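You operate a simulated robot arm through the tools that you are given. There is no shell and no other tool. Be economical: measure what you need, move in short steps, check, and stop when the job is done.

Carry out the task below with a simulated two-armed robot. There is one attempt and no reset: what you move stays moved.

Task
Clamp the brush roller and the grey tube on the stand and brush both clean.
Fine: shut the black clamp ahead of the roller's brushing, the green one ahead of the tube's; both end shut; fluff and grit come off with the grey brush, which goes back. Set down upright: grey brush. What is to be rubbed or washed off counts as gone when no trace of it is left.

Only the result counts: the job must be done as asked and must still hold three seconds after the hand-in. Knocking over, shifting, dropping, spilling or breaking anything else fails it.

Robot
Two 7-joint arms with two-finger parallel grippers on one trunk, on a base that drives. Base frame: it is fixed to the floor where the robot stands at the start and does not move with it; the origin is under the middle of the robot, x ahead of it, y to its left, z up. Lengths are in cm, angles in degrees, forces in N, time in s.
The left shoulder is at the start at [5, 16.8, 120.7], the right one opposite. With the tool pointing down near the work surface each hand reaches from about 10 to 64 cm from the robot's upright axis, wherever it stands, measured 20 degrees to its own side. Places, roughly: black clamp [50, -190, 80]; brush roller [50, -150, 75]; green clamp [50, 10, 80]; grey tube (65x10x11 cm) [50, 40, 90]. Payload 1.57 kg a hand.
The TCP of each hand is the grasp point between the finger pads, 3 cm short of the fingertips. In the tool frame z runs along the fingers and y along their closing line. Largest opening 8 cm; finger width 1.7, thickness 1.2; the body of the gripper, 4 by 8.2 cm, starts 8 cm behind the TCP.
Orientation is that of the tool frame in the base frame, as a unit quaternion [w, x, y, z]. With the fingers straight down and closing along the base's y, the tool's x points along the base's -x, its y along +y and its z along -z.

Tools
- The arms move only by the tool jog_arm. It takes "left_rows", "right_rows" or both (then of equal length, played together; a hand with none holds still); each is one flat list of numbers, 7 for each row, row after row: the shift along the base's x, y, z in cm, then the turn, a rotation vector about the base's x, y, z in degrees, then the gripper command, from -1 (fully open) to 1 (shut), values between in proportion. In form: [tx, ty, tz, ax, ay, az, claw, tx, ty, tz, ax, ay, az, claw, ...]. A call has 1 to 8 rows; each row shifts and turns the commanded pose from where the row before left it. A row lasts 0.2 s, in which the tool goes at most 5 cm and 8.6 degrees; a call with a longer step from one row to the next is refused whole, and so is a gripper value outside its range. A pose out of reach is approached as far as the arm can. The call stops where the force on the tool passes 60 N (or 10 N more than at its start, if that is more) or the arm is blocked; 0.2 s more then pass. Each finger travels about 4.5 cm/s and halts on what it meets, pressing with about 38 N; the grip force reading is that of the motor and also rises with nothing between the fingers. The clock runs only during rows and for 0.2 s after the last one: add rows that do not move to give the fingers time. It gives the time, the measured TCP pose, the force on the tool (base axes), the opening and the grip force at its end, in the units of the frame above (readings bear some noise), with the torque about the TCP (base axes, N m) and any sound that the robot's microphone picked up, and new pictures: "views" is both (left out), scene, wrist or none (wrist: the cameras of the hands that moved).
- Cameras (640 x 400 px; columns grow to the right, rows downward): "scene" is now at [11.17, 4.88, 141.17]; the picture's right is [0.56, -0.83, 0.00], its down [-0.51, -0.34, -0.79] and it looks along [0.65, 0.44, -0.61] (base axes); focal length 295 px, centre (320, 200). "left" rides on the left gripper at [7.2, 0.7, -12.2] in its tool frame; the picture's right is [-0.09, 1.00, 0.00], its down [-0.84, -0.08, -0.54] and it looks along [-0.54, -0.05, 0.84] (tool axes); focal length 238 px, centre (320, 200). "right" rides on the right gripper at [7.2, -0.7, -12.2] in its tool frame; the picture's right is [0.09, 1.00, 0.00], its down [-0.84, 0.08, -0.54] and it looks along [-0.54, 0.05, 0.84] (tool axes); focal length 238 px, centre (320, 200). There is no depth. A picture from a camera that has moved, and an enlarged one, comes with that camera's place and axes in the base frame and with its lens.
- move_column(by): slides the trunk up (or, below 0, down) by that many cm; the arms and the scene camera ride with it, the base frame stays. It gives what a move gives, with no picture.
- roll_base(legs): drives the robot by 1 to 6 legs, each [ahead, left, turn to the left] in cm, cm and degrees, along the robot's own axes; the way and the turn of a leg run together, so that a leg with both is an arc; at most 150 cm and 180 degrees a leg. The arms and the cameras ride along, it lands a little off, and it stops where it bumps. It gives what a move gives, and a new picture of the scene camera.
- aim_head(pan, tilt): turns the head with the scene camera to pan (to the left, within 80 degrees either way) and tilt (down, from -29 to 69), counted from straight ahead of the robot. It gives what a move gives, and a new picture of the scene camera.
- zoom(camera, box): a new picture of the part [left, top, right, bottom] of that camera's present view, enlarged. No time passes.
- close_job(): hands the job in; it is judged then, once.

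Work in short steps. Places have to be worked out from the pictures, the camera data and where the tool is seen: move nearer, look again, correct. Check each grasp and each placing, and mend what went wrong. You have 120 turns and 260 pictures in all, those below and enlarged ones among them. Open the grippers and draw the arms clear of the work before you hand the job in, unless the task says otherwise; then end with one line.

The tools are called after ">>>" as a command line: name --argument value ..., lists and objects as JSON in quotes. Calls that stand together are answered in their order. jog_arm: Moves the arms, as the interface text tells. Its arguments: {"type":"object","properties":{"left_rows":{"type":"array"},"right_rows":{"type":"array"},"views":{"type":"string","enum":["both","scene","wrist","none"]}},"required":[]} The other tools are called the same way: move_column (by) slides the trunk up or down; roll_base (legs) drives the base; aim_head (pan, tilt) turns the head that bears the scene camera; zoom (camera, box) takes an enlarged picture of a part of a camera's view; close_job () hands the job in.

At the start:

```text
time_s: 0.0
left_ee_pos: [27.81, 30.13, 117.34]
left_tool_rot: [0.0, 0.0, 1.0, 0.0]
left_contact_force: [0.5, 0.0, -0.5]
left_moment: [-0.01, 0.02, 0.01]
left_opening: 7.99
left_grasp_force: 0.1
right_ee_pos: [34.72, 1.93, 118.79]
right_tool_rot: [0.0, 0.0, 1.0, 0.0]
right_contact_force: [0.2, -0.6, -0.4]
right_moment: [-0.04, -0.02, 0.01]
right_opening: 7.98
right_grasp_force: 0.1
trunk travel left (down, up): [-37.5, 6.8]
robot x, y, heading: [-0.07, -0.1, 0.2]
head pan, tilt: [34.1, 37.8]
```

scene: 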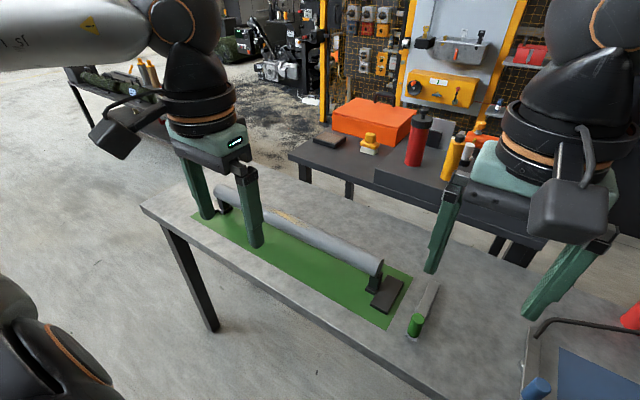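
right: 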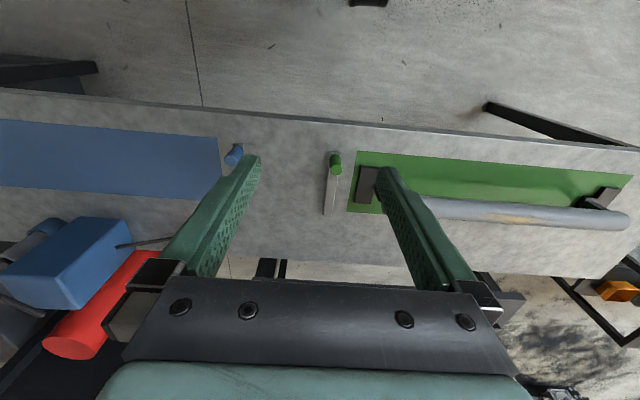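
left: 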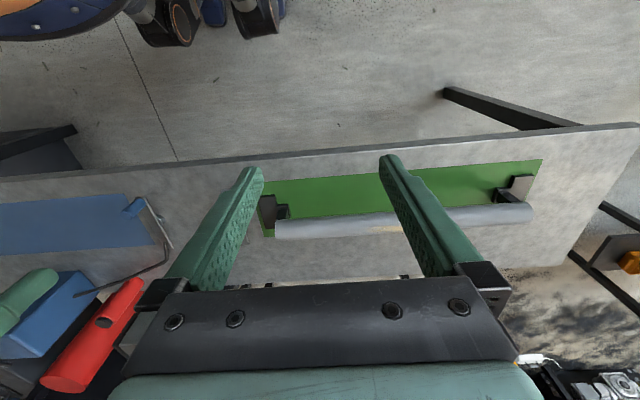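

I see the grey tube on a green mat with a green-tipped lever nearby. I look around to the right for the rest.

>>> aim_head --pan 0 --tilt 40

>>> aim_head --pan -45 --tilt 30

>>> aim_head --pan -75 --tilt 25

```text
time_s: 1.0
left_ee_pos: [27.95, 30.11, 117.34]
left_tool_rot: [0.0, 0.0, 1.0, 0.0]
left_contact_force: [0.0, 0.2, -0.6]
left_moment: [-0.04, -0.03, 0.0]
left_opening: 8.01
left_grasp_force: 0.1
right_ee_pos: [34.65, 1.88, 118.91]
right_tool_rot: [0.0, 0.0, 1.0, 0.001]
right_contact_force: [0.3, -0.2, -0.2]
right_moment: [0.01, 0.01, -0.02]
right_opening: 8.0
right_grasp_force: 0.1
trunk travel left (down, up): [-37.5, 6.8]
robot x, y, heading: [0.01, 0.12, -0.0]
head pan, tilt: [0.0, 40.0]
camera scene: at [12.51, 0.05, 140.84], right [0.0, -1.0, 0.0], down [-0.64, 0.0, -0.77], along [0.77, 0.0, -0.64], focal length 295 px, centre (320, 200)
```

scene: 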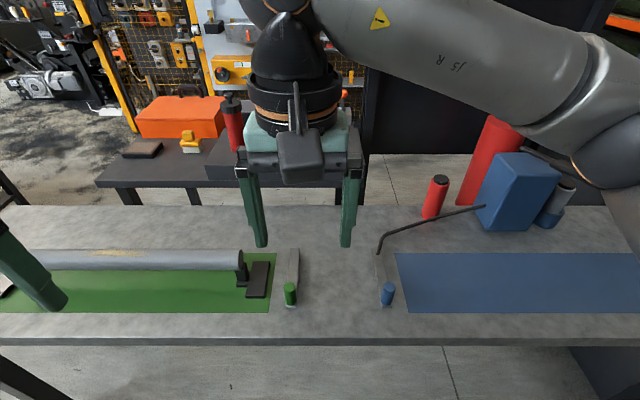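

```text
time_s: 2.1
left_ee_pos: [27.98, 30.17, 117.41]
left_tool_rot: [0.001, 0.0, 1.0, 0.0]
left_contact_force: [0.0, 0.2, 0.4]
left_moment: [0.0, 0.02, 0.0]
left_opening: 7.97
left_grasp_force: 0.1
right_ee_pos: [34.72, 1.83, 118.84]
right_tool_rot: [0.0, 0.001, 1.0, 0.0]
right_contact_force: [0.5, 0.8, 0.8]
right_moment: [0.0, 0.03, 0.02]
right_opening: 8.0
right_grasp_force: 0.0
trunk travel left (down, up): [-37.5, 6.8]
robot x, y, heading: [0.11, 0.32, 0.0]
head pan, tilt: [-45.0, 30.0]
camera scene: at [10.41, -6.35, 142.38], right [-0.71, -0.71, 0.0], down [-0.35, 0.35, -0.87], along [0.61, -0.61, -0.5], focal length 295 px, centre (320, 200)
```

scene: 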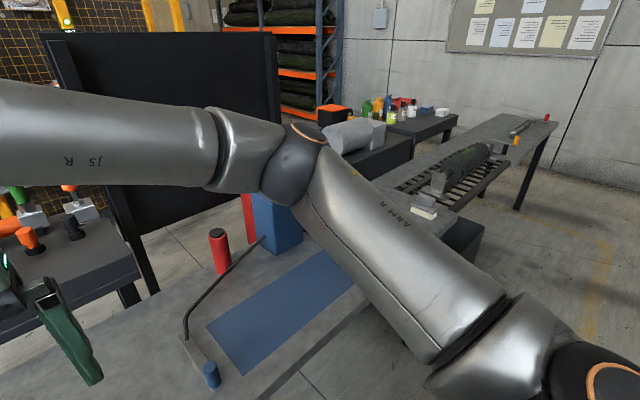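

```text
time_s: 3.1
left_ee_pos: [28.01, 30.07, 117.49]
left_tool_rot: [0.001, -0.001, 1.0, 0.0]
left_contact_force: [0.3, 1.2, 0.6]
left_moment: [0.01, 0.02, 0.01]
left_opening: 7.99
left_grasp_force: 0.0
right_ee_pos: [34.65, 1.84, 118.97]
right_tool_rot: [0.0, 0.001, 1.0, 0.0]
right_contact_force: [-0.2, 0.3, -0.3]
right_moment: [0.0, 0.0, 0.04]
right_opening: 8.01
right_grasp_force: 0.1
trunk travel left (down, up): [-37.5, 6.8]
robot x, y, heading: [-0.07, 0.15, -0.0]
head pan, tilt: [-75.0, 25.0]
camera scene: at [6.4, -8.86, 143.17], right [-0.97, -0.26, 0.0], down [-0.11, 0.41, -0.91], along [0.24, -0.88, -0.42], focal length 295 px, centre (320, 200)
```

scene: 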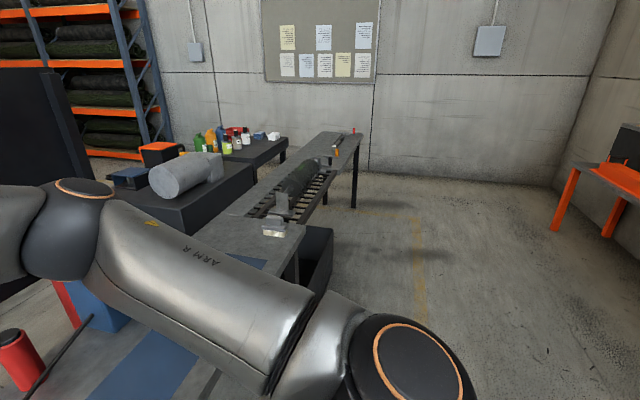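

The brush roller sits far to the right in a slatted pit of the bench. I zoom in to see it and the brush.

>>> zoom --camera "scene" --box '[220, 110, 380, 260]'

```text
2.67 times, centred on (300, 185) of scene
camera zoom: at [6.4, -8.86, 143.17], right [-0.97, -0.26, 0.0], down [-0.11, 0.41, -0.91], along [0.24, -0.88, -0.42], focal length 786 px, centre (373, 240)
```

zoom: 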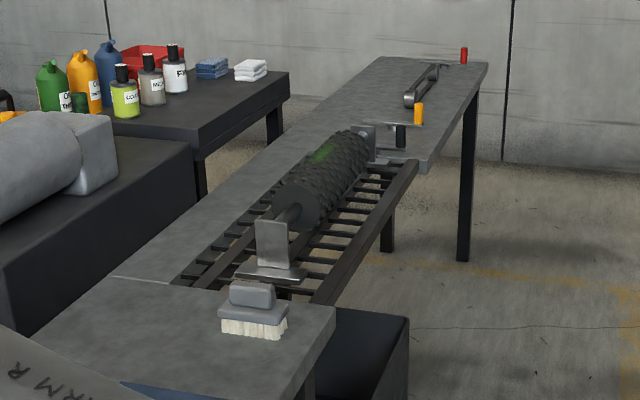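

I first study the green clamp from here.

>>> aim_head --pan 10 --tilt 55

>>> zoom --camera "scene" --box '[240, 100, 440, 240]'

>>> zoom --camera "right" --box '[300, 130, 420, 230]'

```text
time_s: 4.7
left_ee_pos: [27.92, 30.09, 117.41]
left_tool_rot: [0.001, 0.0, 1.0, 0.0]
left_contact_force: [-0.2, -0.2, 0.4]
left_moment: [0.0, 0.02, 0.0]
left_opening: 8.01
left_grasp_force: 0.0
right_ee_pos: [34.74, 1.87, 118.73]
right_tool_rot: [0.0, 0.0, 1.0, 0.0]
right_contact_force: [-0.4, 0.6, 0.5]
right_moment: [0.01, -0.03, -0.01]
right_opening: 8.0
right_grasp_force: 0.0
trunk travel left (down, up): [-37.5, 6.8]
robot x, y, heading: [-0.52, 0.34, 0.1]
head pan, tilt: [10.0, 55.0]
camera scene: at [11.11, 1.29, 138.78], right [0.17, -0.98, 0.0], down [-0.81, -0.14, -0.57], along [0.57, 0.1, -0.82], focal length 295 px, centre (320, 200)
```

scene: 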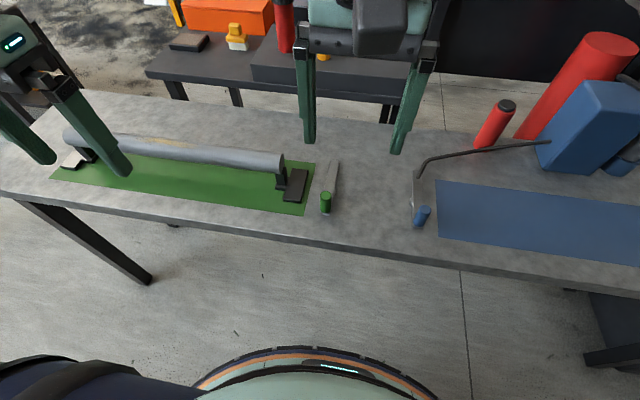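

```text
2.86 times, centred on (340, 170) of scene
camera zoom: at [11.11, 1.29, 138.78], right [0.17, -0.98, 0.0], down [-0.81, -0.14, -0.57], along [0.57, 0.1, -0.82], focal length 842 px, centre (263, 286)
```

zoom: 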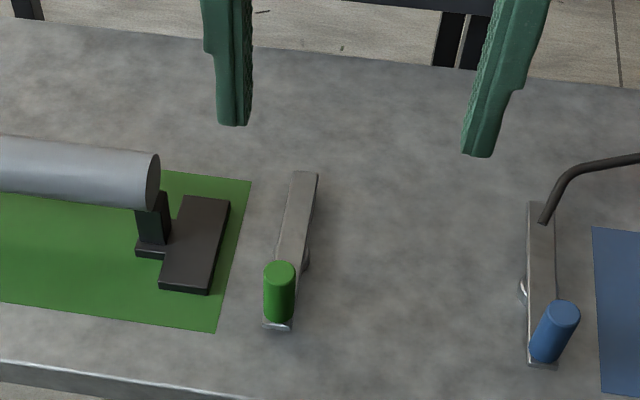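

```text
4.00 times, centred on (360, 180) of right
camera zoom: at [27.53, 1.26, 131.1], right [-0.09, 1.0, 0.0], down [0.84, 0.08, 0.54], along [0.54, 0.05, -0.84], focal length 953 px, centre (160, 280)
```

zoom: 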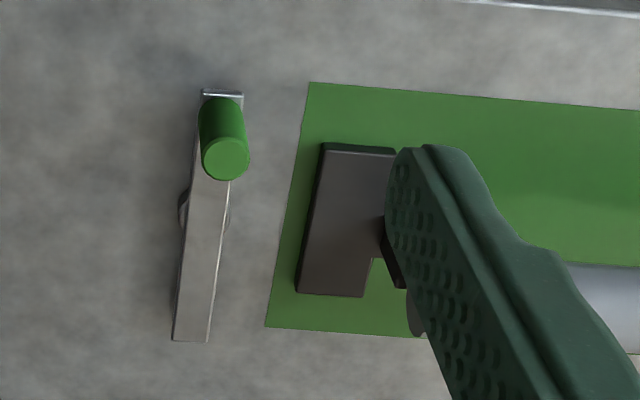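

The clamp is a bar (x about 49–67, y about 7) with a knob on the near end. I lower and tip the right hand for a low side-on view of it.

>>> jog_arm --right_rows '[0.6, 1, -4.4, 0, -7, 0, -1, 0.6, 1, -4.4, 0, -7, 0, -1, 0.6, 1, -4.4, 0, -7, 0, -1, 0.6, 1, -4.4, 0, -7, 0, -1, 0.6, 1, -4.4, 0, -7, 0, -1]' --views "wrist"

>>> zoom --camera "right" --box '[230, 60, 430, 190]'

```text
time_s: 5.9
left_ee_pos: [27.84, 30.08, 117.41]
left_tool_rot: [0.0, 0.001, 1.0, 0.001]
left_contact_force: [0.5, -0.5, -0.1]
left_moment: [0.02, 0.03, 0.01]
left_opening: 7.99
left_grasp_force: 0.1
right_ee_pos: [37.85, 6.9, 96.81]
right_tool_rot: [0.302, 0.0, 0.953, 0.001]
right_contact_force: [-0.7, 1.1, 0.3]
right_moment: [-0.01, 0.03, 0.0]
right_opening: 7.99
right_grasp_force: 0.1
trunk travel left (down, up): [-37.5, 6.8]
robot x, y, heading: [-0.01, 0.61, 0.2]
head pan, tilt: [10.0, 55.0]
camera right: at [24.9, 6.26, 102.7], right [-0.08, 1.0, -0.05], down [0.37, 0.08, 0.92], along [0.92, 0.05, -0.38], focal length 238 px, centre (320, 200)
```

right: 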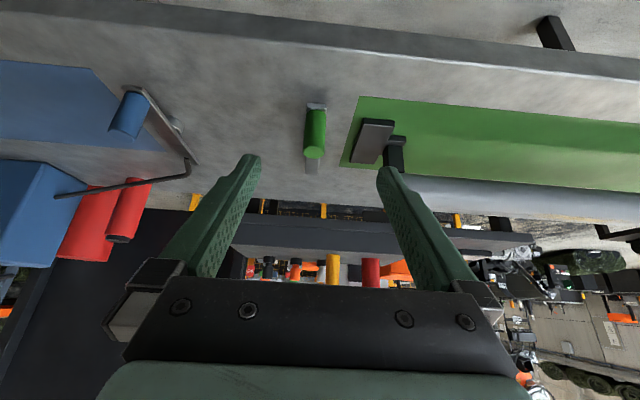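

```text
3.08 times, centred on (330, 125) of right
camera zoom: at [24.9, 6.26, 102.7], right [-0.08, 1.0, -0.05], down [0.37, 0.08, 0.92], along [0.92, 0.05, -0.38], focal length 733 px, centre (289, 431)
```

zoom: 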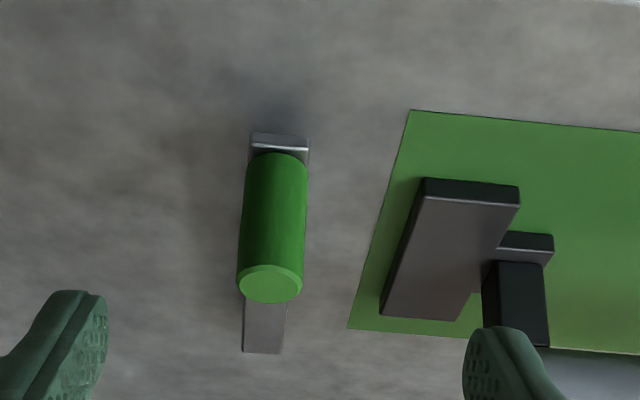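

Still ambiguous in height. I swing the right hand round to view the clamp from its right side.

>>> jog_arm --right_rows '[0.8, -2.1, 0, 0, 0, 8.4, -1, 0.8, -2.1, 0, 0, 0, 8.4, -1, 0.8, -2.1, 0, 0, 0, 8.4, -1, 0.8, -2.1, 0, 0, 0, 8.4, -1, 0.8, -2.1, 0, 0, 0, 8.4, -1, 0.8, -2.1, 0, 0, 0, 8.4, -1, 0.8, -2.1, 0, 0, 0, 8.4, -1, 0.8, -2.1, 0, 0, 0, 8.4, -1]' --views "both"

>>> zoom --camera "right" --box '[220, 60, 420, 190]'

```text
time_s: 7.7
left_ee_pos: [27.88, 30.2, 117.37]
left_tool_rot: [0.0, 0.001, 1.0, -0.001]
left_contact_force: [-0.2, 0.4, 0.4]
left_moment: [-0.02, 0.02, 0.0]
left_opening: 7.98
left_grasp_force: 0.0
right_ee_pos: [43.51, -8.59, 96.72]
right_tool_rot: [0.259, -0.487, 0.819, 0.155]
right_contact_force: [0.2, 0.6, -0.5]
right_moment: [-0.01, 0.01, -0.02]
right_opening: 8.02
right_grasp_force: 0.0
right hand out of reach, approached as far as the arm can: row 8
trunk travel left (down, up): [-37.5, 6.8]
robot x, y, heading: [0.47, -0.15, 0.0]
head pan, tilt: [10.0, 55.0]
camera scene: at [11.11, 1.34, 138.77], right [0.17, -0.98, 0.0], down [-0.81, -0.14, -0.57], along [0.56, 0.1, -0.82], focal length 295 px, centre (320, 200)
camera right: at [37.97, -20.2, 102.73], right [-0.91, 0.41, -0.05], down [0.11, 0.36, 0.92], along [0.4, 0.84, -0.38], focal length 238 px, centre (320, 200)
```

scene: 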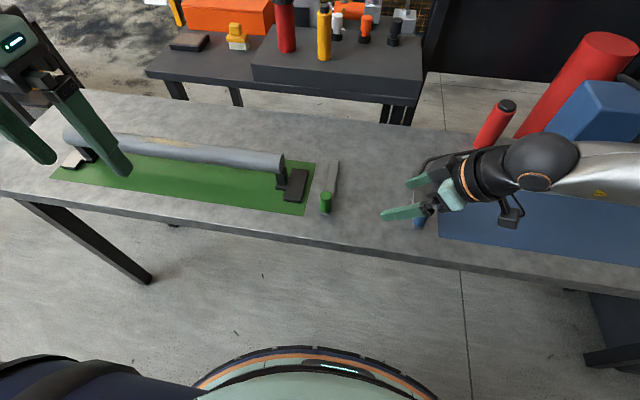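
right: 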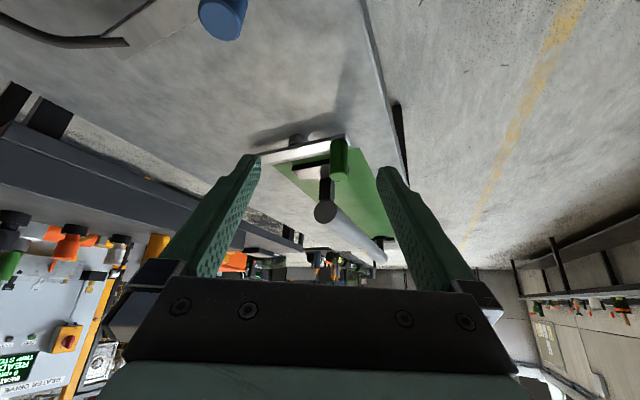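

```text
3.08 times, centred on (320, 125) of right
camera zoom: at [37.97, -20.2, 102.73], right [-0.91, 0.41, -0.05], down [0.11, 0.36, 0.92], along [0.4, 0.84, -0.38], focal length 733 px, centre (320, 431)
```

zoom: 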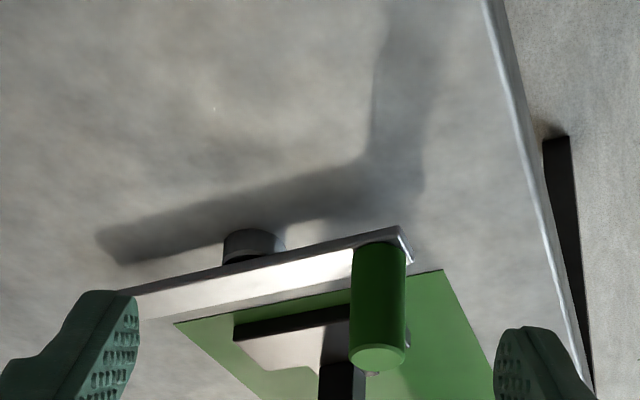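

It is a swing clamp: a level bar on a vertical post with an upright knob (top about [49, 6.5, 87]). I return the hand to vertical and approach the knob.

>>> jog_arm --right_rows '[-0.8, 2.1, 0, 0, 0, -8.4, -1, -0.8, 2.1, 0, 0, 0, -8.4, -1, -0.8, 2.1, 0, 0, 0, -8.4, -1, -0.8, 2.1, 0, 0, 0, -8.4, -1, -0.8, 2.1, 0, 0, 0, -8.4, -1, -0.8, 2.1, 0, 0, 0, -8.4, -1, -0.8, 2.1, 0, 0, 0, -8.4, -1, -0.8, 2.1, 0, 0, 0, -8.4, -1]' --views "none"

>>> jog_arm --right_rows '[2, 0, 0, 0, 7, 0, -1, 2, 0, 0, 0, 7, 0, -1, 2, 0, 0, 0, 7, 0, -1, 2, 0, 0, 0, 7, 0, -1, 2, 0, 0, 0, 7, 0, -1]' --views "both"

```text
time_s: 9.5
left_ee_pos: [27.96, 30.24, 117.5]
left_tool_rot: [0.0, -0.001, 1.0, 0.0]
left_contact_force: [-0.9, 0.0, -0.1]
left_moment: [-0.02, 0.0, -0.04]
left_opening: 8.0
left_grasp_force: 0.1
right_ee_pos: [37.08, 8.4, 96.76]
right_tool_rot: [0.302, 0.048, 0.952, -0.015]
right_contact_force: [-1.3, 0.0, -0.8]
right_moment: [-0.02, -0.03, -0.01]
right_opening: 8.02
right_grasp_force: 0.0
trunk travel left (down, up): [-37.5, 6.8]
robot x, y, heading: [0.34, -0.15, 0.2]
head pan, tilt: [10.0, 55.0]
```

```text
time_s: 10.7
left_ee_pos: [27.88, 30.12, 117.48]
left_tool_rot: [0.0, 0.0, 1.0, 0.0]
left_contact_force: [-0.5, -0.3, 0.5]
left_moment: [0.0, 0.0, 0.02]
left_opening: 7.99
left_grasp_force: 0.1
right_ee_pos: [47.19, 8.2, 96.94]
right_tool_rot: [-0.001, 0.04, 0.999, -0.026]
right_contact_force: [-0.1, 0.4, -0.5]
right_moment: [-0.03, -0.01, 0.0]
right_opening: 8.0
right_grasp_force: 0.1
trunk travel left (down, up): [-37.5, 6.8]
robot x, y, heading: [0.03, -0.09, -0.3]
head pan, tilt: [10.0, 55.0]
camera scene: at [11.13, 1.32, 138.77], right [0.17, -0.98, 0.0], down [-0.81, -0.14, -0.57], along [0.56, 0.1, -0.82], focal length 295 px, centre (320, 200)
camera right: at [39.94, 8.85, 109.22], right [-0.01, 1.0, -0.05], down [0.84, 0.04, 0.54], along [0.54, -0.04, -0.84], focal length 238 px, centre (320, 200)
```

scene: 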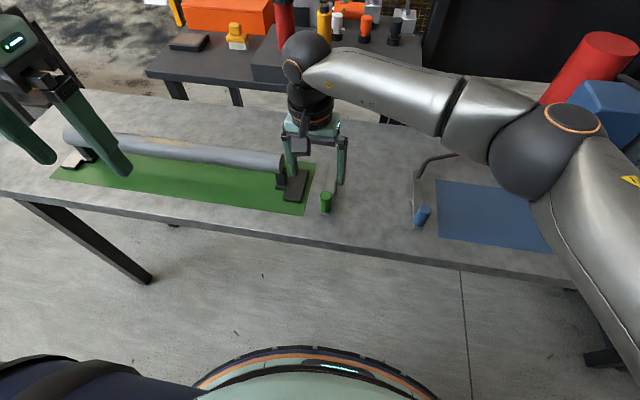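
right: 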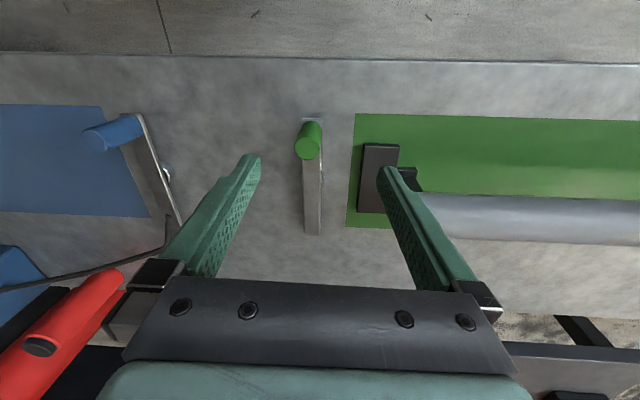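

Knob axis judged at about [48.2, 6.6]. I align above it with a yaw of about -40 so the later swing can carry it to +45, then lower.

>>> jog_arm --right_rows '[0.2, -0.3, 0, 3, 0, -7, -1, 0.2, -0.3, 0, 0, 0, -7, -1, 0.2, -0.3, -1, 0, 0, -7, -1, 0.2, -0.3, -2, 0, 0, -7, -1, 0.2, -0.4, -2, 0, 0, -7, -1, 0, 0, -2, 0, 0, 0, -1]' --views "both"

```text
time_s: 12.1
left_ee_pos: [27.92, 30.14, 117.37]
left_tool_rot: [0.0, 0.0, 1.0, 0.0]
left_contact_force: [0.1, 0.0, 0.7]
left_moment: [0.01, -0.03, 0.01]
left_opening: 8.03
left_grasp_force: 0.1
right_ee_pos: [48.0, 6.77, 89.81]
right_tool_rot: [-0.004, 0.34, 0.94, -0.001]
right_contact_force: [-0.5, -0.3, -0.2]
right_moment: [0.01, 0.0, 0.02]
right_opening: 8.03
right_grasp_force: 0.1
trunk travel left (down, up): [-37.5, 6.8]
robot x, y, heading: [0.19, -0.04, -0.1]
head pan, tilt: [10.0, 55.0]
camera scene: at [11.12, 1.3, 138.77], right [0.17, -0.98, 0.0], down [-0.81, -0.14, -0.57], along [0.56, 0.1, -0.82], focal length 295 px, centre (320, 200)
camera right: at [42.14, 10.87, 102.11], right [0.56, 0.83, 0.0], down [0.7, -0.48, 0.54], along [0.44, -0.31, -0.84], focal length 238 px, centre (320, 200)
```

scene: 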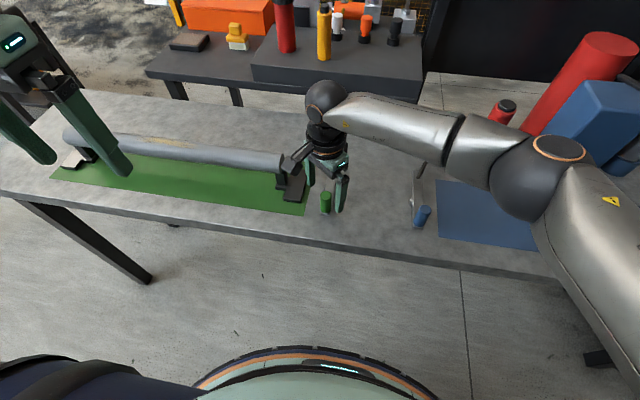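
right: 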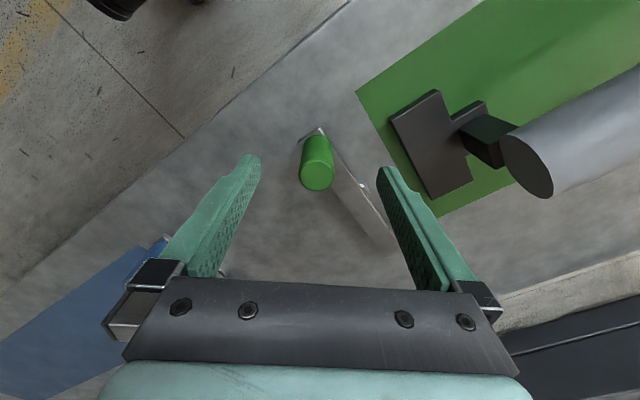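

Knob top computed at [48.1, 6.4], centred. Lower and close.

>>> jog_arm --right_rows '[0, -0.1, -2, 0, 0, 0, -1, 0, -0.1, -2, 0, 0, 0, -1, 0, 0, -1.5, 0, 0, 0, -1, 0, 0, 0, 0, 0, 0, 0.6, 0, 0, 0, 0, 0, 0, 0.6, 0, 0, 0, 0, 0, 0, 0.6, 0, 0, 0, 0, 0, 0, 0.6]' --views "wrist"

```text
time_s: 13.7
left_ee_pos: [27.88, 30.2, 117.46]
left_tool_rot: [0.001, 0.0, 1.0, 0.0]
left_contact_force: [-0.5, 0.1, 0.1]
left_moment: [0.02, -0.01, -0.01]
left_opening: 8.01
left_grasp_force: 0.1
right_ee_pos: [48.19, 6.63, 84.41]
right_tool_rot: [-0.004, 0.337, 0.941, -0.001]
right_contact_force: [-0.7, 4.5, -2.5]
right_moment: [0.06, 0.04, 0.7]
right_opening: 3.95
right_grasp_force: 28.0
trunk travel left (down, up): [-37.5, 6.8]
robot x, y, heading: [-0.06, -0.18, 0.2]
head pan, tilt: [10.0, 55.0]
camera right: at [42.22, 10.72, 96.71], right [0.56, 0.83, 0.0], down [0.7, -0.47, 0.54], along [0.44, -0.3, -0.84], focal length 238 px, centre (320, 200)
```

right: 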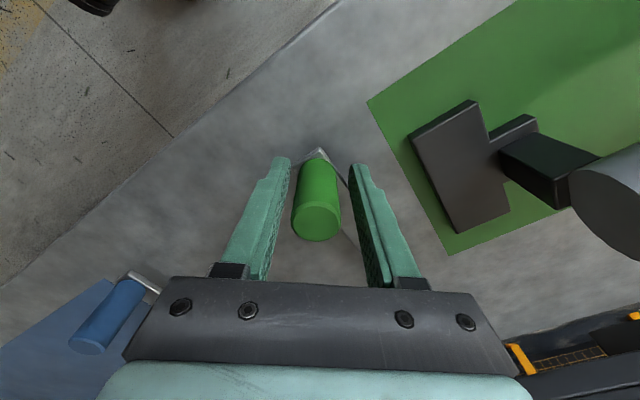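

The fingers halted at 3.95, probably on the bar's edges below the knob. I open slightly, raise 1.7 cm and close again.

>>> jog_arm --right_rows '[0, 0, 0, 0, 0, 0, -0.3, 0, 0, 1.7, 0, 0, 0, -0.3, 0, 0, 0, 0, 0, 0, 0.7, 0, 0, 0, 0, 0, 0, 0.7, 0, 0, 0, 0, 0, 0, 0.7, 0, 0, 0, 0, 0, 0, 0.7]' --views "wrist"

```text
time_s: 15.1
left_ee_pos: [27.87, 30.03, 117.44]
left_tool_rot: [0.0, 0.0, 1.0, 0.0]
left_contact_force: [0.5, 0.1, 0.2]
left_moment: [0.0, 0.01, -0.06]
left_opening: 8.01
left_grasp_force: 0.1
right_ee_pos: [48.03, 6.45, 86.1]
right_tool_rot: [-0.003, 0.339, 0.941, -0.001]
right_contact_force: [-8.1, -7.7, 0.1]
right_moment: [0.51, -0.58, -0.05]
right_opening: 2.49
right_grasp_force: 35.1
trunk travel left (down, up): [-37.5, 6.8]
robot x, y, heading: [0.22, 0.03, 0.2]
head pan, tilt: [10.0, 55.0]
camera right: at [42.2, 10.55, 98.42], right [0.56, 0.83, 0.0], down [0.7, -0.47, 0.54], along [0.44, -0.31, -0.84], focal length 238 px, centre (320, 200)
```

right: 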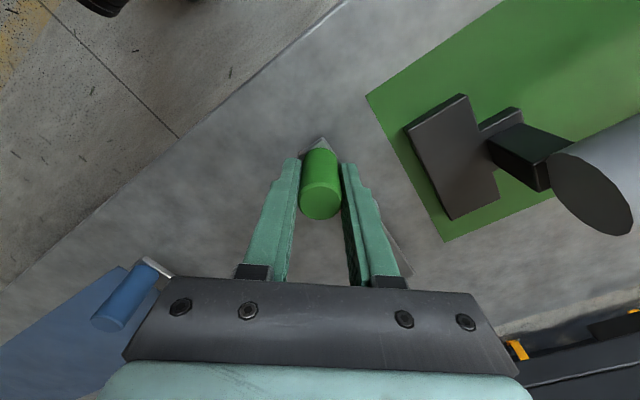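

Knob gripped (2.5 cm). I test swinging it counterclockwise (toward -y) through 24 degrees.

>>> jog_arm --right_rows '[0.08, -1.15, 0, 0, 0, 8, 0.7, 0.24, -1.13, 0, 0, 0, 8, 0.7, 0.39, -1.09, 0, 0, 0, 8, 0.7]' --views "both"

```text
time_s: 15.9
left_ee_pos: [27.96, 30.14, 117.36]
left_tool_rot: [0.0, 0.0, 1.0, 0.0]
left_contact_force: [-1.1, 0.1, -1.3]
left_moment: [0.01, -0.04, 0.01]
left_opening: 8.02
left_grasp_force: 0.1
right_ee_pos: [48.88, 3.33, 86.17]
right_tool_rot: [-0.003, 0.133, 0.991, 0.001]
right_contact_force: [-3.8, 6.6, -3.6]
right_moment: [0.76, 0.01, 0.62]
right_opening: 2.46
right_grasp_force: 36.6
trunk travel left (down, up): [-37.5, 6.8]
robot x, y, heading: [0.07, -0.35, 0.0]
head pan, tilt: [10.0, 55.0]
camera scene: at [11.13, 1.36, 138.77], right [0.17, -0.98, 0.0], down [-0.81, -0.14, -0.57], along [0.56, 0.1, -0.82], focal length 295 px, centre (320, 200)
camera right: at [41.87, 4.58, 98.43], right [0.17, 0.98, 0.0], down [0.83, -0.15, 0.54], along [0.53, -0.09, -0.84], focal length 238 px, centre (320, 200)
```

scene: 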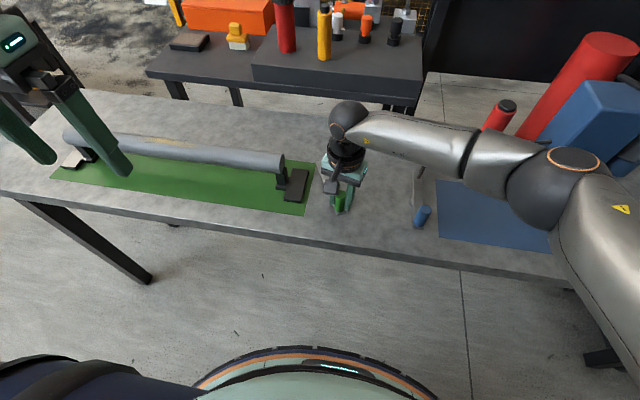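
right: 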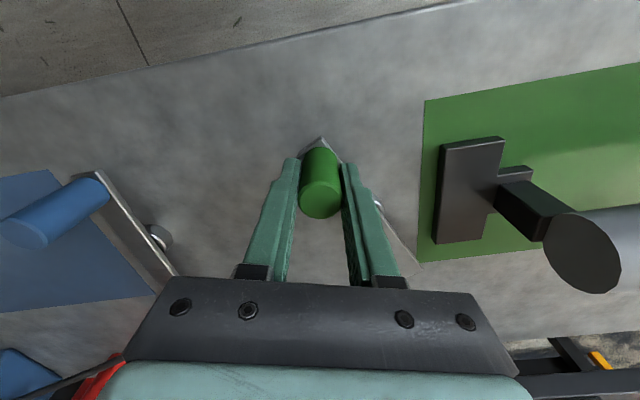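

It swings freely this way. I continue along the arc.

>>> jog_arm --right_rows '[0.55, -1.02, 0, 0, 0, 8, 0.7, 0.68, -0.94, 0, 0, 0, 8, 0.7, 0.8, -0.83, 0, 0, 0, 8, 0.7, 0.91, -0.71, 0, 0, 0, 8, 0.7, 1.0, -0.58, 0, 0, 0, 8, 0.7]' --views "both"

```text
time_s: 17.1
left_ee_pos: [28.05, 30.41, 117.23]
left_tool_rot: [-0.001, -0.001, 1.0, -0.002]
left_contact_force: [0.1, 0.0, 0.0]
left_moment: [0.01, 0.02, -0.03]
left_opening: 7.99
left_grasp_force: 0.1
right_ee_pos: [52.98, -0.16, 86.12]
right_tool_rot: [0.003, -0.215, 0.977, 0.003]
right_contact_force: [18.6, 37.8, 2.1]
right_moment: [-1.26, 0.34, -0.43]
right_opening: 2.49
right_grasp_force: 36.3
trunk travel left (down, up): [-37.5, 6.8]
robot x, y, heading: [0.38, 0.03, -0.1]
head pan, tilt: [10.0, 55.0]
camera scene: at [11.29, 1.75, 138.75], right [0.17, -0.98, 0.0], down [-0.81, -0.15, -0.57], along [0.56, 0.1, -0.82], focal length 295 px, centre (320, 200)
camera right: at [46.63, -3.76, 98.33], right [-0.5, 0.86, 0.01], down [0.72, 0.42, 0.55], along [0.47, 0.28, -0.84], focal length 238 px, centre (320, 200)
```

scene: 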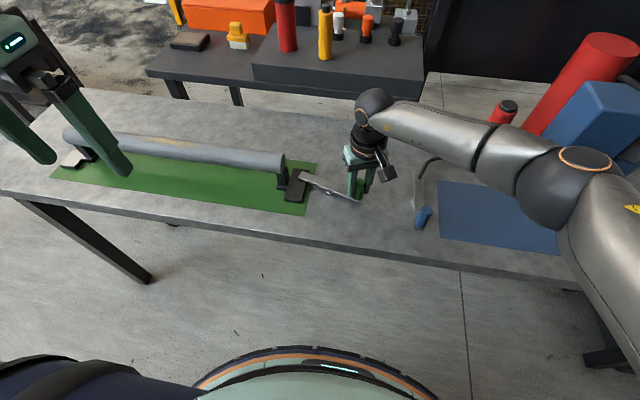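
right: 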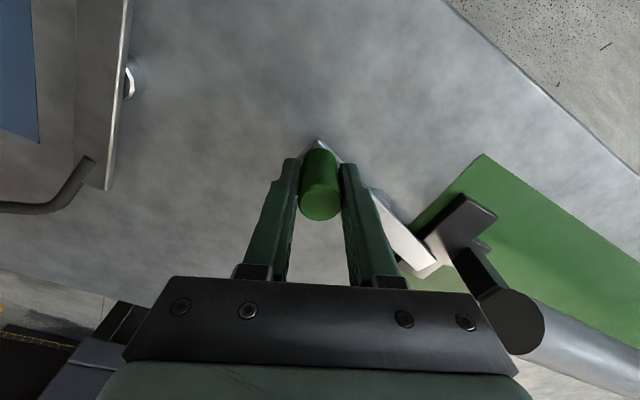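

Force 42 N is mostly radial: my arc radius is too big (true about 6.9, pivot about [54.9, 6.45], now at about 73 degrees). I correct and continue to 90.

>>> jog_arm --right_rows '[0.8, 0.65, 0, 0, 0, 4, 0.7, 0.6, -0.05, 0, 0, 0, 4, 0.7, 0.8, -0.05, 0, 0, 0, 6, 0.7]' --views "both"

```text
time_s: 17.9
left_ee_pos: [27.84, 30.19, 117.4]
left_tool_rot: [0.001, 0.0, 1.0, -0.001]
left_contact_force: [0.4, 0.1, 0.2]
left_moment: [0.01, 0.0, 0.02]
left_opening: 8.0
left_grasp_force: 0.1
right_ee_pos: [54.51, -0.48, 86.2]
right_tool_rot: [-0.002, -0.306, 0.952, -0.002]
right_contact_force: [-1.9, 12.3, 14.5]
right_moment: [0.59, 0.78, 0.24]
right_opening: 2.48
right_grasp_force: 36.5
right hand out of reach, approached as far as the arm can: row 3
trunk travel left (down, up): [-37.5, 6.8]
robot x, y, heading: [-0.11, 0.16, 0.1]
head pan, tilt: [10.0, 55.0]
camera scene: at [10.96, 1.4, 138.8], right [0.17, -0.98, 0.0], down [-0.81, -0.14, -0.57], along [0.57, 0.1, -0.82], focal length 295 px, centre (320, 200)
camera right: at [49.06, -5.01, 98.43], right [-0.65, 0.76, 0.0], down [0.64, 0.55, 0.54], along [0.41, 0.35, -0.84], focal length 238 px, centre (320, 200)
```

scene: 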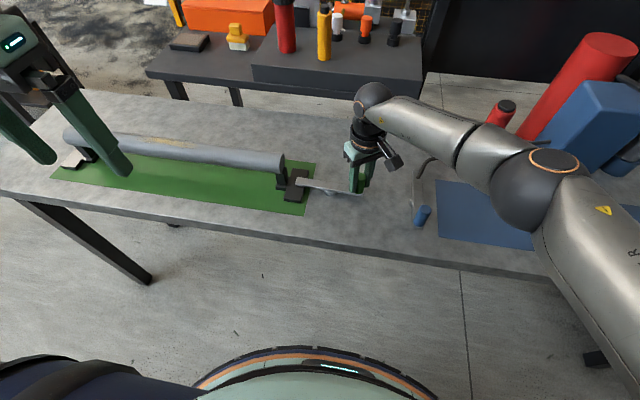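
right: 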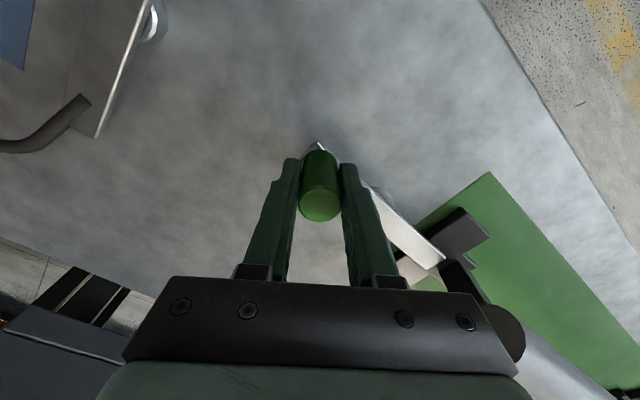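

The bar's far end lies over the foot, at about 84 degrees. I push a bit further to reach the stop, easing the yaw back.

>>> jog_arm --right_rows '[0.3, 0.0, 0, 0, 0, -6, 0.7, 0.5, 0, 0, 0, 0, -6, 0.7, 0.5, 0, 0, 0, 0, -6, 0.7, 0.5, 0.05, 0, 0, 0, -2, 0.7]' --views "scene"

>>> zoom --camera "scene" --box '[260, 130, 420, 230]'

```text
time_s: 18.9
left_ee_pos: [27.59, 30.17, 117.43]
left_tool_rot: [0.001, 0.0, 1.0, 0.0]
left_contact_force: [0.2, -0.8, -0.5]
left_moment: [-0.03, 0.01, -0.02]
left_opening: 7.98
left_grasp_force: 0.1
right_ee_pos: [55.57, -0.28, 85.96]
right_tool_rot: [-0.011, -0.135, 0.991, -0.002]
right_contact_force: [-43.3, 3.5, -2.3]
right_moment: [-0.15, -0.25, -0.2]
right_opening: 2.43
right_grasp_force: 35.9
trunk travel left (down, up): [-37.5, 6.8]
robot x, y, heading: [-0.03, -0.33, -0.4]
head pan, tilt: [10.0, 55.0]
camera scene: at [10.71, 1.34, 138.78], right [0.17, -0.98, 0.0], down [-0.8, -0.14, -0.58], along [0.57, 0.1, -0.82], focal length 295 px, centre (320, 200)
```

scene: 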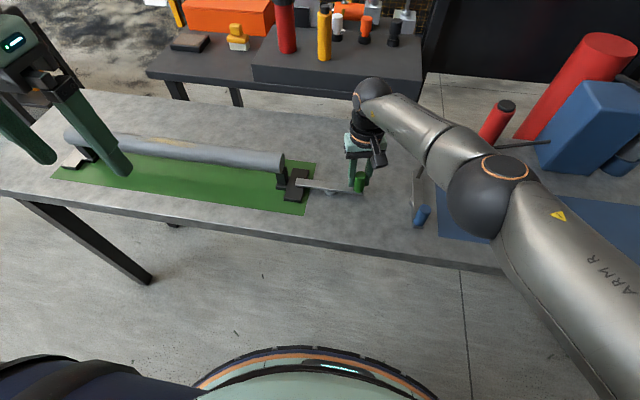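

```text
4.00 times, centred on (340, 180) of scene
camera zoom: at [10.71, 1.34, 138.78], right [0.17, -0.98, 0.0], down [-0.8, -0.14, -0.58], along [0.57, 0.1, -0.82], focal length 1178 px, centre (240, 280)
```

zoom: 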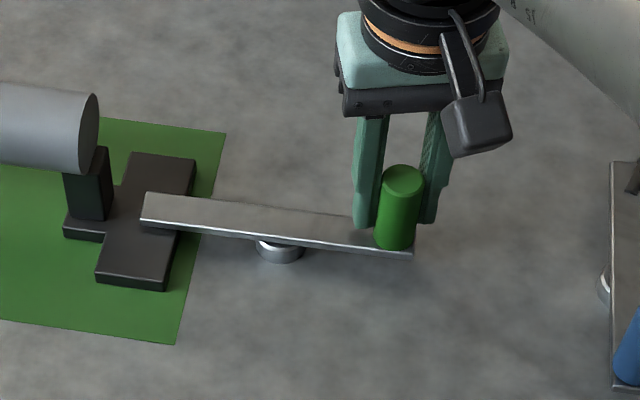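

A stop is met with 43 N: the green clamp is shut, bar across the foot. I release, rise and check that it stays.

>>> jog_arm --right_rows '[-0.7, 0, 0, 0, 0, 0, 0.7, 0, 0, 0, 0, 0, 0, -0.2, 0, 0, 0, 0, 0, 0, -0.2, 0, 0, 3, 0, 0, 0, -0.2, 0, 0, 5, 0, 0, 2, -0.5, -2, -2, 5, 0, 0, 8, -0.5, -3, -3, 4, 0, 0, 3, -0.5, -4, -3, 3, 0, 0, 0, -0.5]' --views "scene"

>>> zoom --camera "scene" --box '[260, 130, 420, 230]'

```text
refused: row 6 steps farther than a row can; nothing moved
```

```text
4.00 times, centred on (340, 180) of scene
camera zoom: at [10.71, 1.34, 138.78], right [0.17, -0.98, 0.0], down [-0.8, -0.14, -0.58], along [0.57, 0.1, -0.82], focal length 1178 px, centre (240, 280)
```

zoom: 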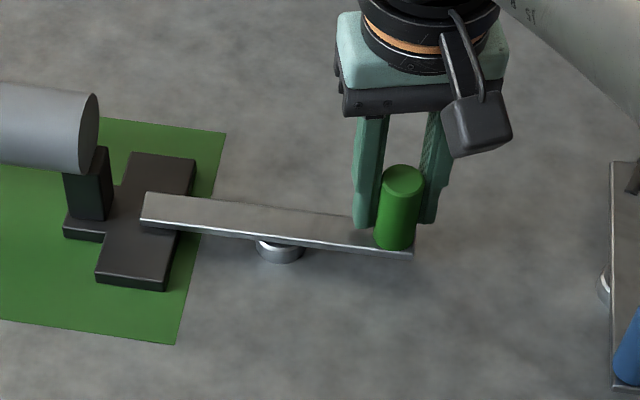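

A row was too long; same release with smaller steps.

>>> jog_arm --right_rows '[-0.7, 0, 0, 0, 0, 0, 0.7, 0, 0, 0, 0, 0, 0, -0.2, 0, 0, 0, 0, 0, 0, -0.2, 0, 0, 3, 0, 0, 0, -0.2, 0, 0, 4.5, 0, 0, 0, -0.5, -2, -1, 4, 0, 0, 0, -0.5, -3, -1, 3, 0, 0, 0, -0.5, -3, -1, 3, 0, 0, 0, -0.5]' --views "scene"

>>> zoom --camera "scene" --box '[260, 130, 420, 230]'

```text
time_s: 20.7
left_ee_pos: [27.9, 30.05, 117.45]
left_tool_rot: [0.0, 0.001, 1.0, 0.0]
left_contact_force: [-0.1, 0.9, -0.3]
left_moment: [0.01, 0.02, 0.01]
left_opening: 8.0
left_grasp_force: 0.0
right_ee_pos: [47.61, -3.55, 103.37]
right_tool_rot: [-0.002, -0.134, 0.991, -0.002]
right_contact_force: [0.2, 0.2, -0.9]
right_moment: [-0.03, -0.03, -0.01]
right_opening: 5.99
right_grasp_force: 0.1
trunk travel left (down, up): [-37.5, 6.8]
robot x, y, heading: [-0.0, -0.01, 0.2]
head pan, tilt: [10.0, 55.0]
camera scene: at [11.06, 1.26, 138.78], right [0.17, -0.98, 0.0], down [-0.81, -0.14, -0.57], along [0.57, 0.1, -0.82], focal length 295 px, centre (320, 200)
```

scene: 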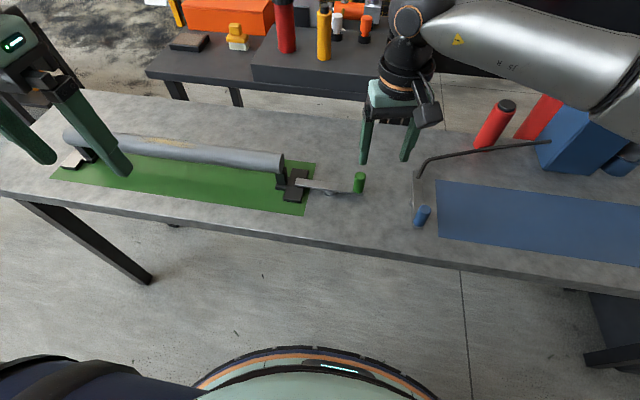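

```text
4.00 times, centred on (340, 180) of scene
camera zoom: at [11.06, 1.26, 138.78], right [0.17, -0.98, 0.0], down [-0.81, -0.14, -0.57], along [0.57, 0.1, -0.82], focal length 1178 px, centre (240, 280)
```

zoom: 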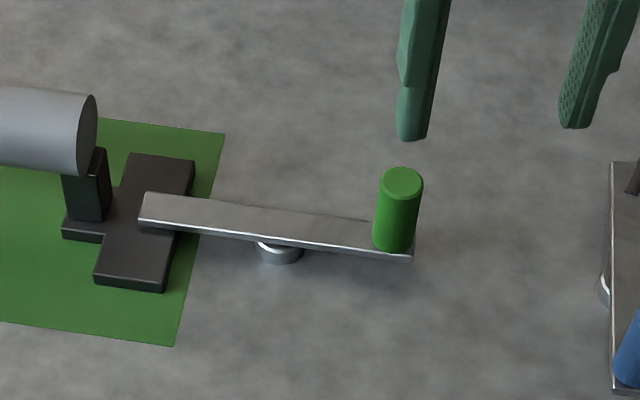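

Green clamp stays shut. I take a closer look at the tube's grit, then retract the right arm before driving.

>>> aim_head --pan 45 --tilt 45

>>> zoom --camera "left" --box '[240, 130, 560, 260]'

>>> jog_arm --right_rows '[-3, 0, 3, 0, 0, -5, -0.5, -3, 0, 3, 0, 0, -5, -0.5, -3, 0, 3, 0, 0, -5, -0.5, -3, 0, 3, 0, 0, 0, -0.5, -3, 0, 3, 0, 0, 0, -0.5]' --views "none"

```text
time_s: 21.7
left_ee_pos: [27.96, 30.14, 117.34]
left_tool_rot: [0.0, -0.001, 1.0, 0.0]
left_contact_force: [-1.0, 0.0, -0.1]
left_moment: [-0.02, -0.03, 0.01]
left_opening: 7.99
left_grasp_force: 0.1
right_ee_pos: [47.65, -3.34, 103.44]
right_tool_rot: [-0.002, -0.135, 0.991, -0.003]
right_contact_force: [0.3, 0.0, 0.7]
right_moment: [0.0, 0.01, 0.01]
right_opening: 5.99
right_grasp_force: 0.0
trunk travel left (down, up): [-37.5, 6.8]
robot x, y, heading: [0.11, 0.15, -0.1]
head pan, tilt: [45.0, 45.0]
camera scene: at [9.77, 5.79, 140.11], right [0.71, -0.71, 0.0], down [-0.5, -0.5, -0.71], along [0.5, 0.5, -0.71], focal length 295 px, centre (320, 200)
```

scene: 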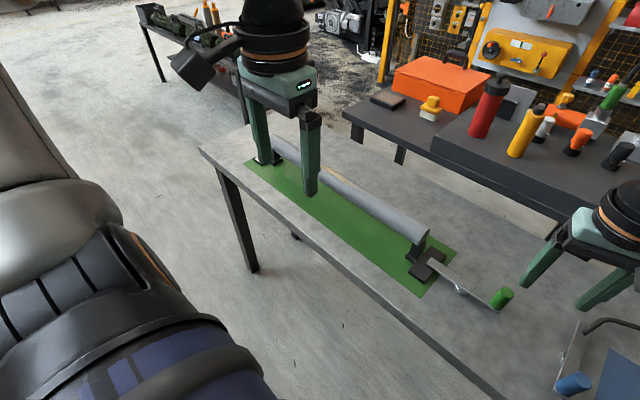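

```text
2.00 times, centred on (400, 195) of left
camera zoom: at [20.7, 30.76, 129.58], right [0.09, 1.0, 0.0], down [0.84, -0.08, 0.54], along [0.54, -0.05, -0.84], focal length 477 px, centre (160, 210)
```

zoom: 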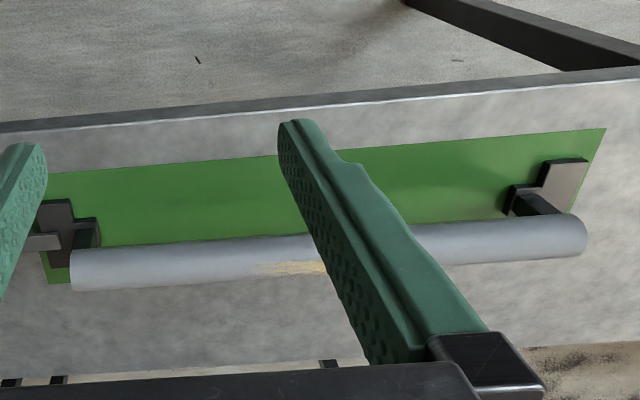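

```text
time_s: 22.9
left_ee_pos: [27.91, 30.16, 117.4]
left_tool_rot: [0.0, 0.0, 1.0, 0.0]
left_contact_force: [0.2, -0.4, 0.5]
left_moment: [0.0, -0.02, 0.01]
left_opening: 8.03
left_grasp_force: 0.2
right_ee_pos: [32.68, -3.32, 118.49]
right_tool_rot: [-0.003, -0.003, 1.0, -0.002]
right_contact_force: [-0.2, -0.4, 0.6]
right_moment: [0.01, 0.0, -0.01]
right_opening: 5.98
right_grasp_force: 0.1
trunk travel left (down, up): [-37.5, 6.8]
robot x, y, heading: [-0.13, -0.04, -0.1]
head pan, tilt: [45.0, 45.0]
```

Grit is a tan patch on the tube's upper side. Now I drive right toward the brush and roller.

>>> roll_base --legs '[[0, -120, 0]]'

>>> aim_head --pan 0 --tilt 50

>>> aim_head --pan -40 --tilt 40

```text
time_s: 33.6
left_ee_pos: [28.43, -89.21, 117.46]
left_tool_rot: [0.0, -0.009, 1.0, 0.0]
left_contact_force: [-0.1, 0.3, -0.2]
left_moment: [0.04, -0.01, -0.02]
left_opening: 8.0
left_grasp_force: 0.1
right_ee_pos: [33.91, -122.67, 118.51]
right_tool_rot: [-0.003, -0.013, 1.0, -0.002]
right_contact_force: [0.6, 0.9, 1.0]
right_moment: [0.0, 0.03, 0.03]
right_opening: 6.0
right_grasp_force: 0.0
trunk travel left (down, up): [-37.5, 6.8]
robot x, y, heading: [1.0, -119.84, 0.8]
head pan, tilt: [45.0, 45.0]
camera scene: at [10.74, -113.81, 140.12], right [0.72, -0.69, 0.0], down [-0.49, -0.51, -0.71], along [0.49, 0.51, -0.71], focal length 295 px, centre (320, 200)
```

scene: 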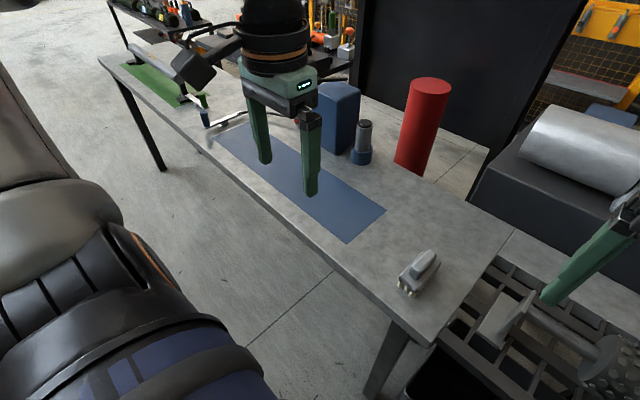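

```text
time_s: 34.8
left_ee_pos: [28.52, -89.08, 117.41]
left_tool_rot: [0.0, -0.009, 1.0, 0.0]
left_contact_force: [-0.1, -0.6, -0.3]
left_moment: [0.01, 0.0, 0.0]
left_opening: 7.98
left_grasp_force: 0.0
right_ee_pos: [33.89, -122.62, 118.49]
right_tool_rot: [-0.003, -0.012, 1.0, -0.002]
right_contact_force: [-0.5, 0.2, 0.1]
right_moment: [0.02, -0.01, -0.02]
right_opening: 5.98
right_grasp_force: 0.0
trunk travel left (down, up): [-37.5, 6.8]
robot x, y, heading: [1.12, -119.62, 1.0]
head pan, tilt: [0.0, 50.0]
camera scene: at [12.79, -119.52, 139.43], right [0.02, -1.0, 0.0], down [-0.77, -0.01, -0.64], along [0.64, 0.01, -0.77], focal length 295 px, centre (320, 200)
```

scene: 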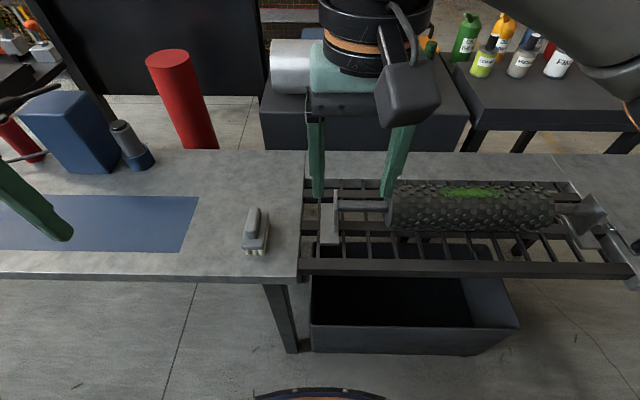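

```text
time_s: 35.8
left_ee_pos: [28.52, -89.2, 117.42]
left_tool_rot: [0.0, -0.008, 1.0, 0.001]
left_contact_force: [0.0, 0.1, 0.1]
left_moment: [-0.03, 0.0, 0.0]
left_opening: 7.98
left_grasp_force: 0.0
right_ee_pos: [33.81, -122.6, 118.5]
right_tool_rot: [-0.003, -0.013, 1.0, -0.002]
right_contact_force: [-1.0, 0.7, 0.1]
right_moment: [-0.01, 0.01, 0.0]
right_opening: 6.0
right_grasp_force: 0.1
trunk travel left (down, up): [-37.5, 6.8]
robot x, y, heading: [1.48, -120.07, 1.1]
head pan, tilt: [-40.0, 40.0]
camera scene: at [11.7, -125.0, 140.84], right [-0.63, -0.78, 0.0], down [-0.5, 0.4, -0.77], along [0.6, -0.48, -0.64], focal length 295 px, centre (320, 200)
```

scene: 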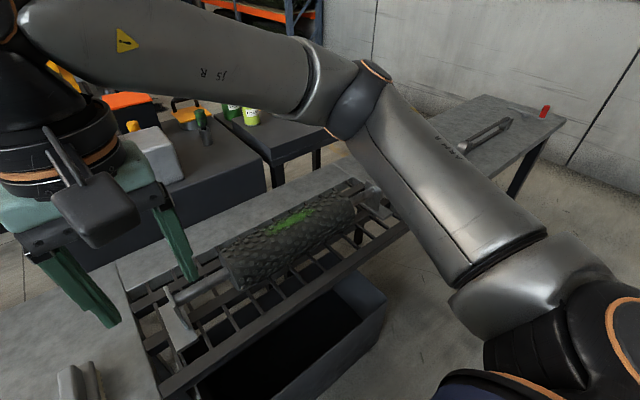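

Fluff is the green patch on top of the roller. I drive further right to see and shut the black clamp.

>>> roll_base --legs '[[0, -62, 0]]'

>>> aim_head --pan 0 --tilt 50

```text
time_s: 41.7
left_ee_pos: [29.54, -151.22, 117.33]
left_tool_rot: [0.001, 0.001, 1.0, 0.0]
left_contact_force: [-0.1, 0.2, -0.1]
left_moment: [-0.02, 0.02, -0.02]
left_opening: 8.02
left_grasp_force: 0.1
right_ee_pos: [34.26, -184.85, 118.52]
right_tool_rot: [-0.003, -0.003, 1.0, -0.002]
right_contact_force: [-0.5, 0.4, 0.2]
right_moment: [-0.04, 0.04, 0.0]
right_opening: 5.97
right_grasp_force: 0.1
trunk travel left (down, up): [-37.5, 6.8]
robot x, y, heading: [1.67, -181.28, 0.1]
head pan, tilt: [-40.0, 40.0]
camera scene: at [12.08, -186.76, 140.84], right [-0.64, -0.76, 0.0], down [-0.49, 0.41, -0.77], along [0.59, -0.49, -0.64], focal length 295 px, centre (320, 200)
```

scene: 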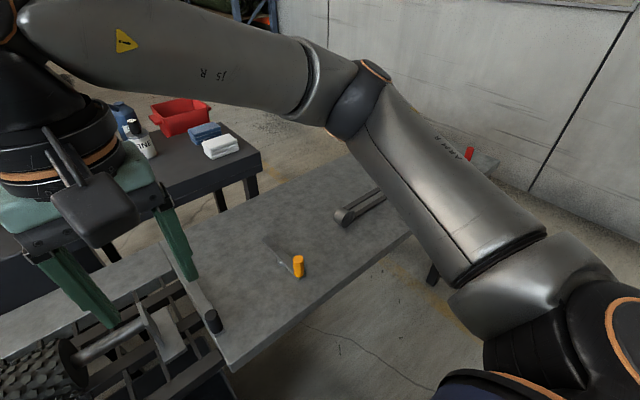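

```text
time_s: 42.8
left_ee_pos: [29.53, -151.31, 117.34]
left_tool_rot: [0.0, 0.001, 1.0, 0.0]
left_contact_force: [0.5, -0.2, -0.4]
left_moment: [-0.03, 0.0, 0.01]
left_opening: 7.98
left_grasp_force: 0.0
right_ee_pos: [34.32, -184.85, 118.52]
right_tool_rot: [-0.003, -0.002, 1.0, -0.002]
right_contact_force: [-0.2, -0.1, 1.3]
right_moment: [0.0, -0.03, 0.02]
right_opening: 6.01
right_grasp_force: 0.0
trunk travel left (down, up): [-37.5, 6.8]
robot x, y, heading: [1.12, -181.15, -0.1]
head pan, tilt: [0.0, 50.0]
camera scene: at [13.28, -181.29, 139.43], right [0.0, -1.0, 0.0], down [-0.77, 0.0, -0.64], along [0.64, 0.0, -0.77], focal length 295 px, centre (320, 200)
```

scene: 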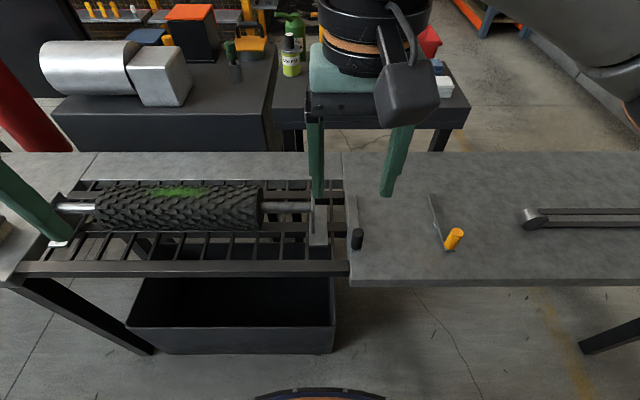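

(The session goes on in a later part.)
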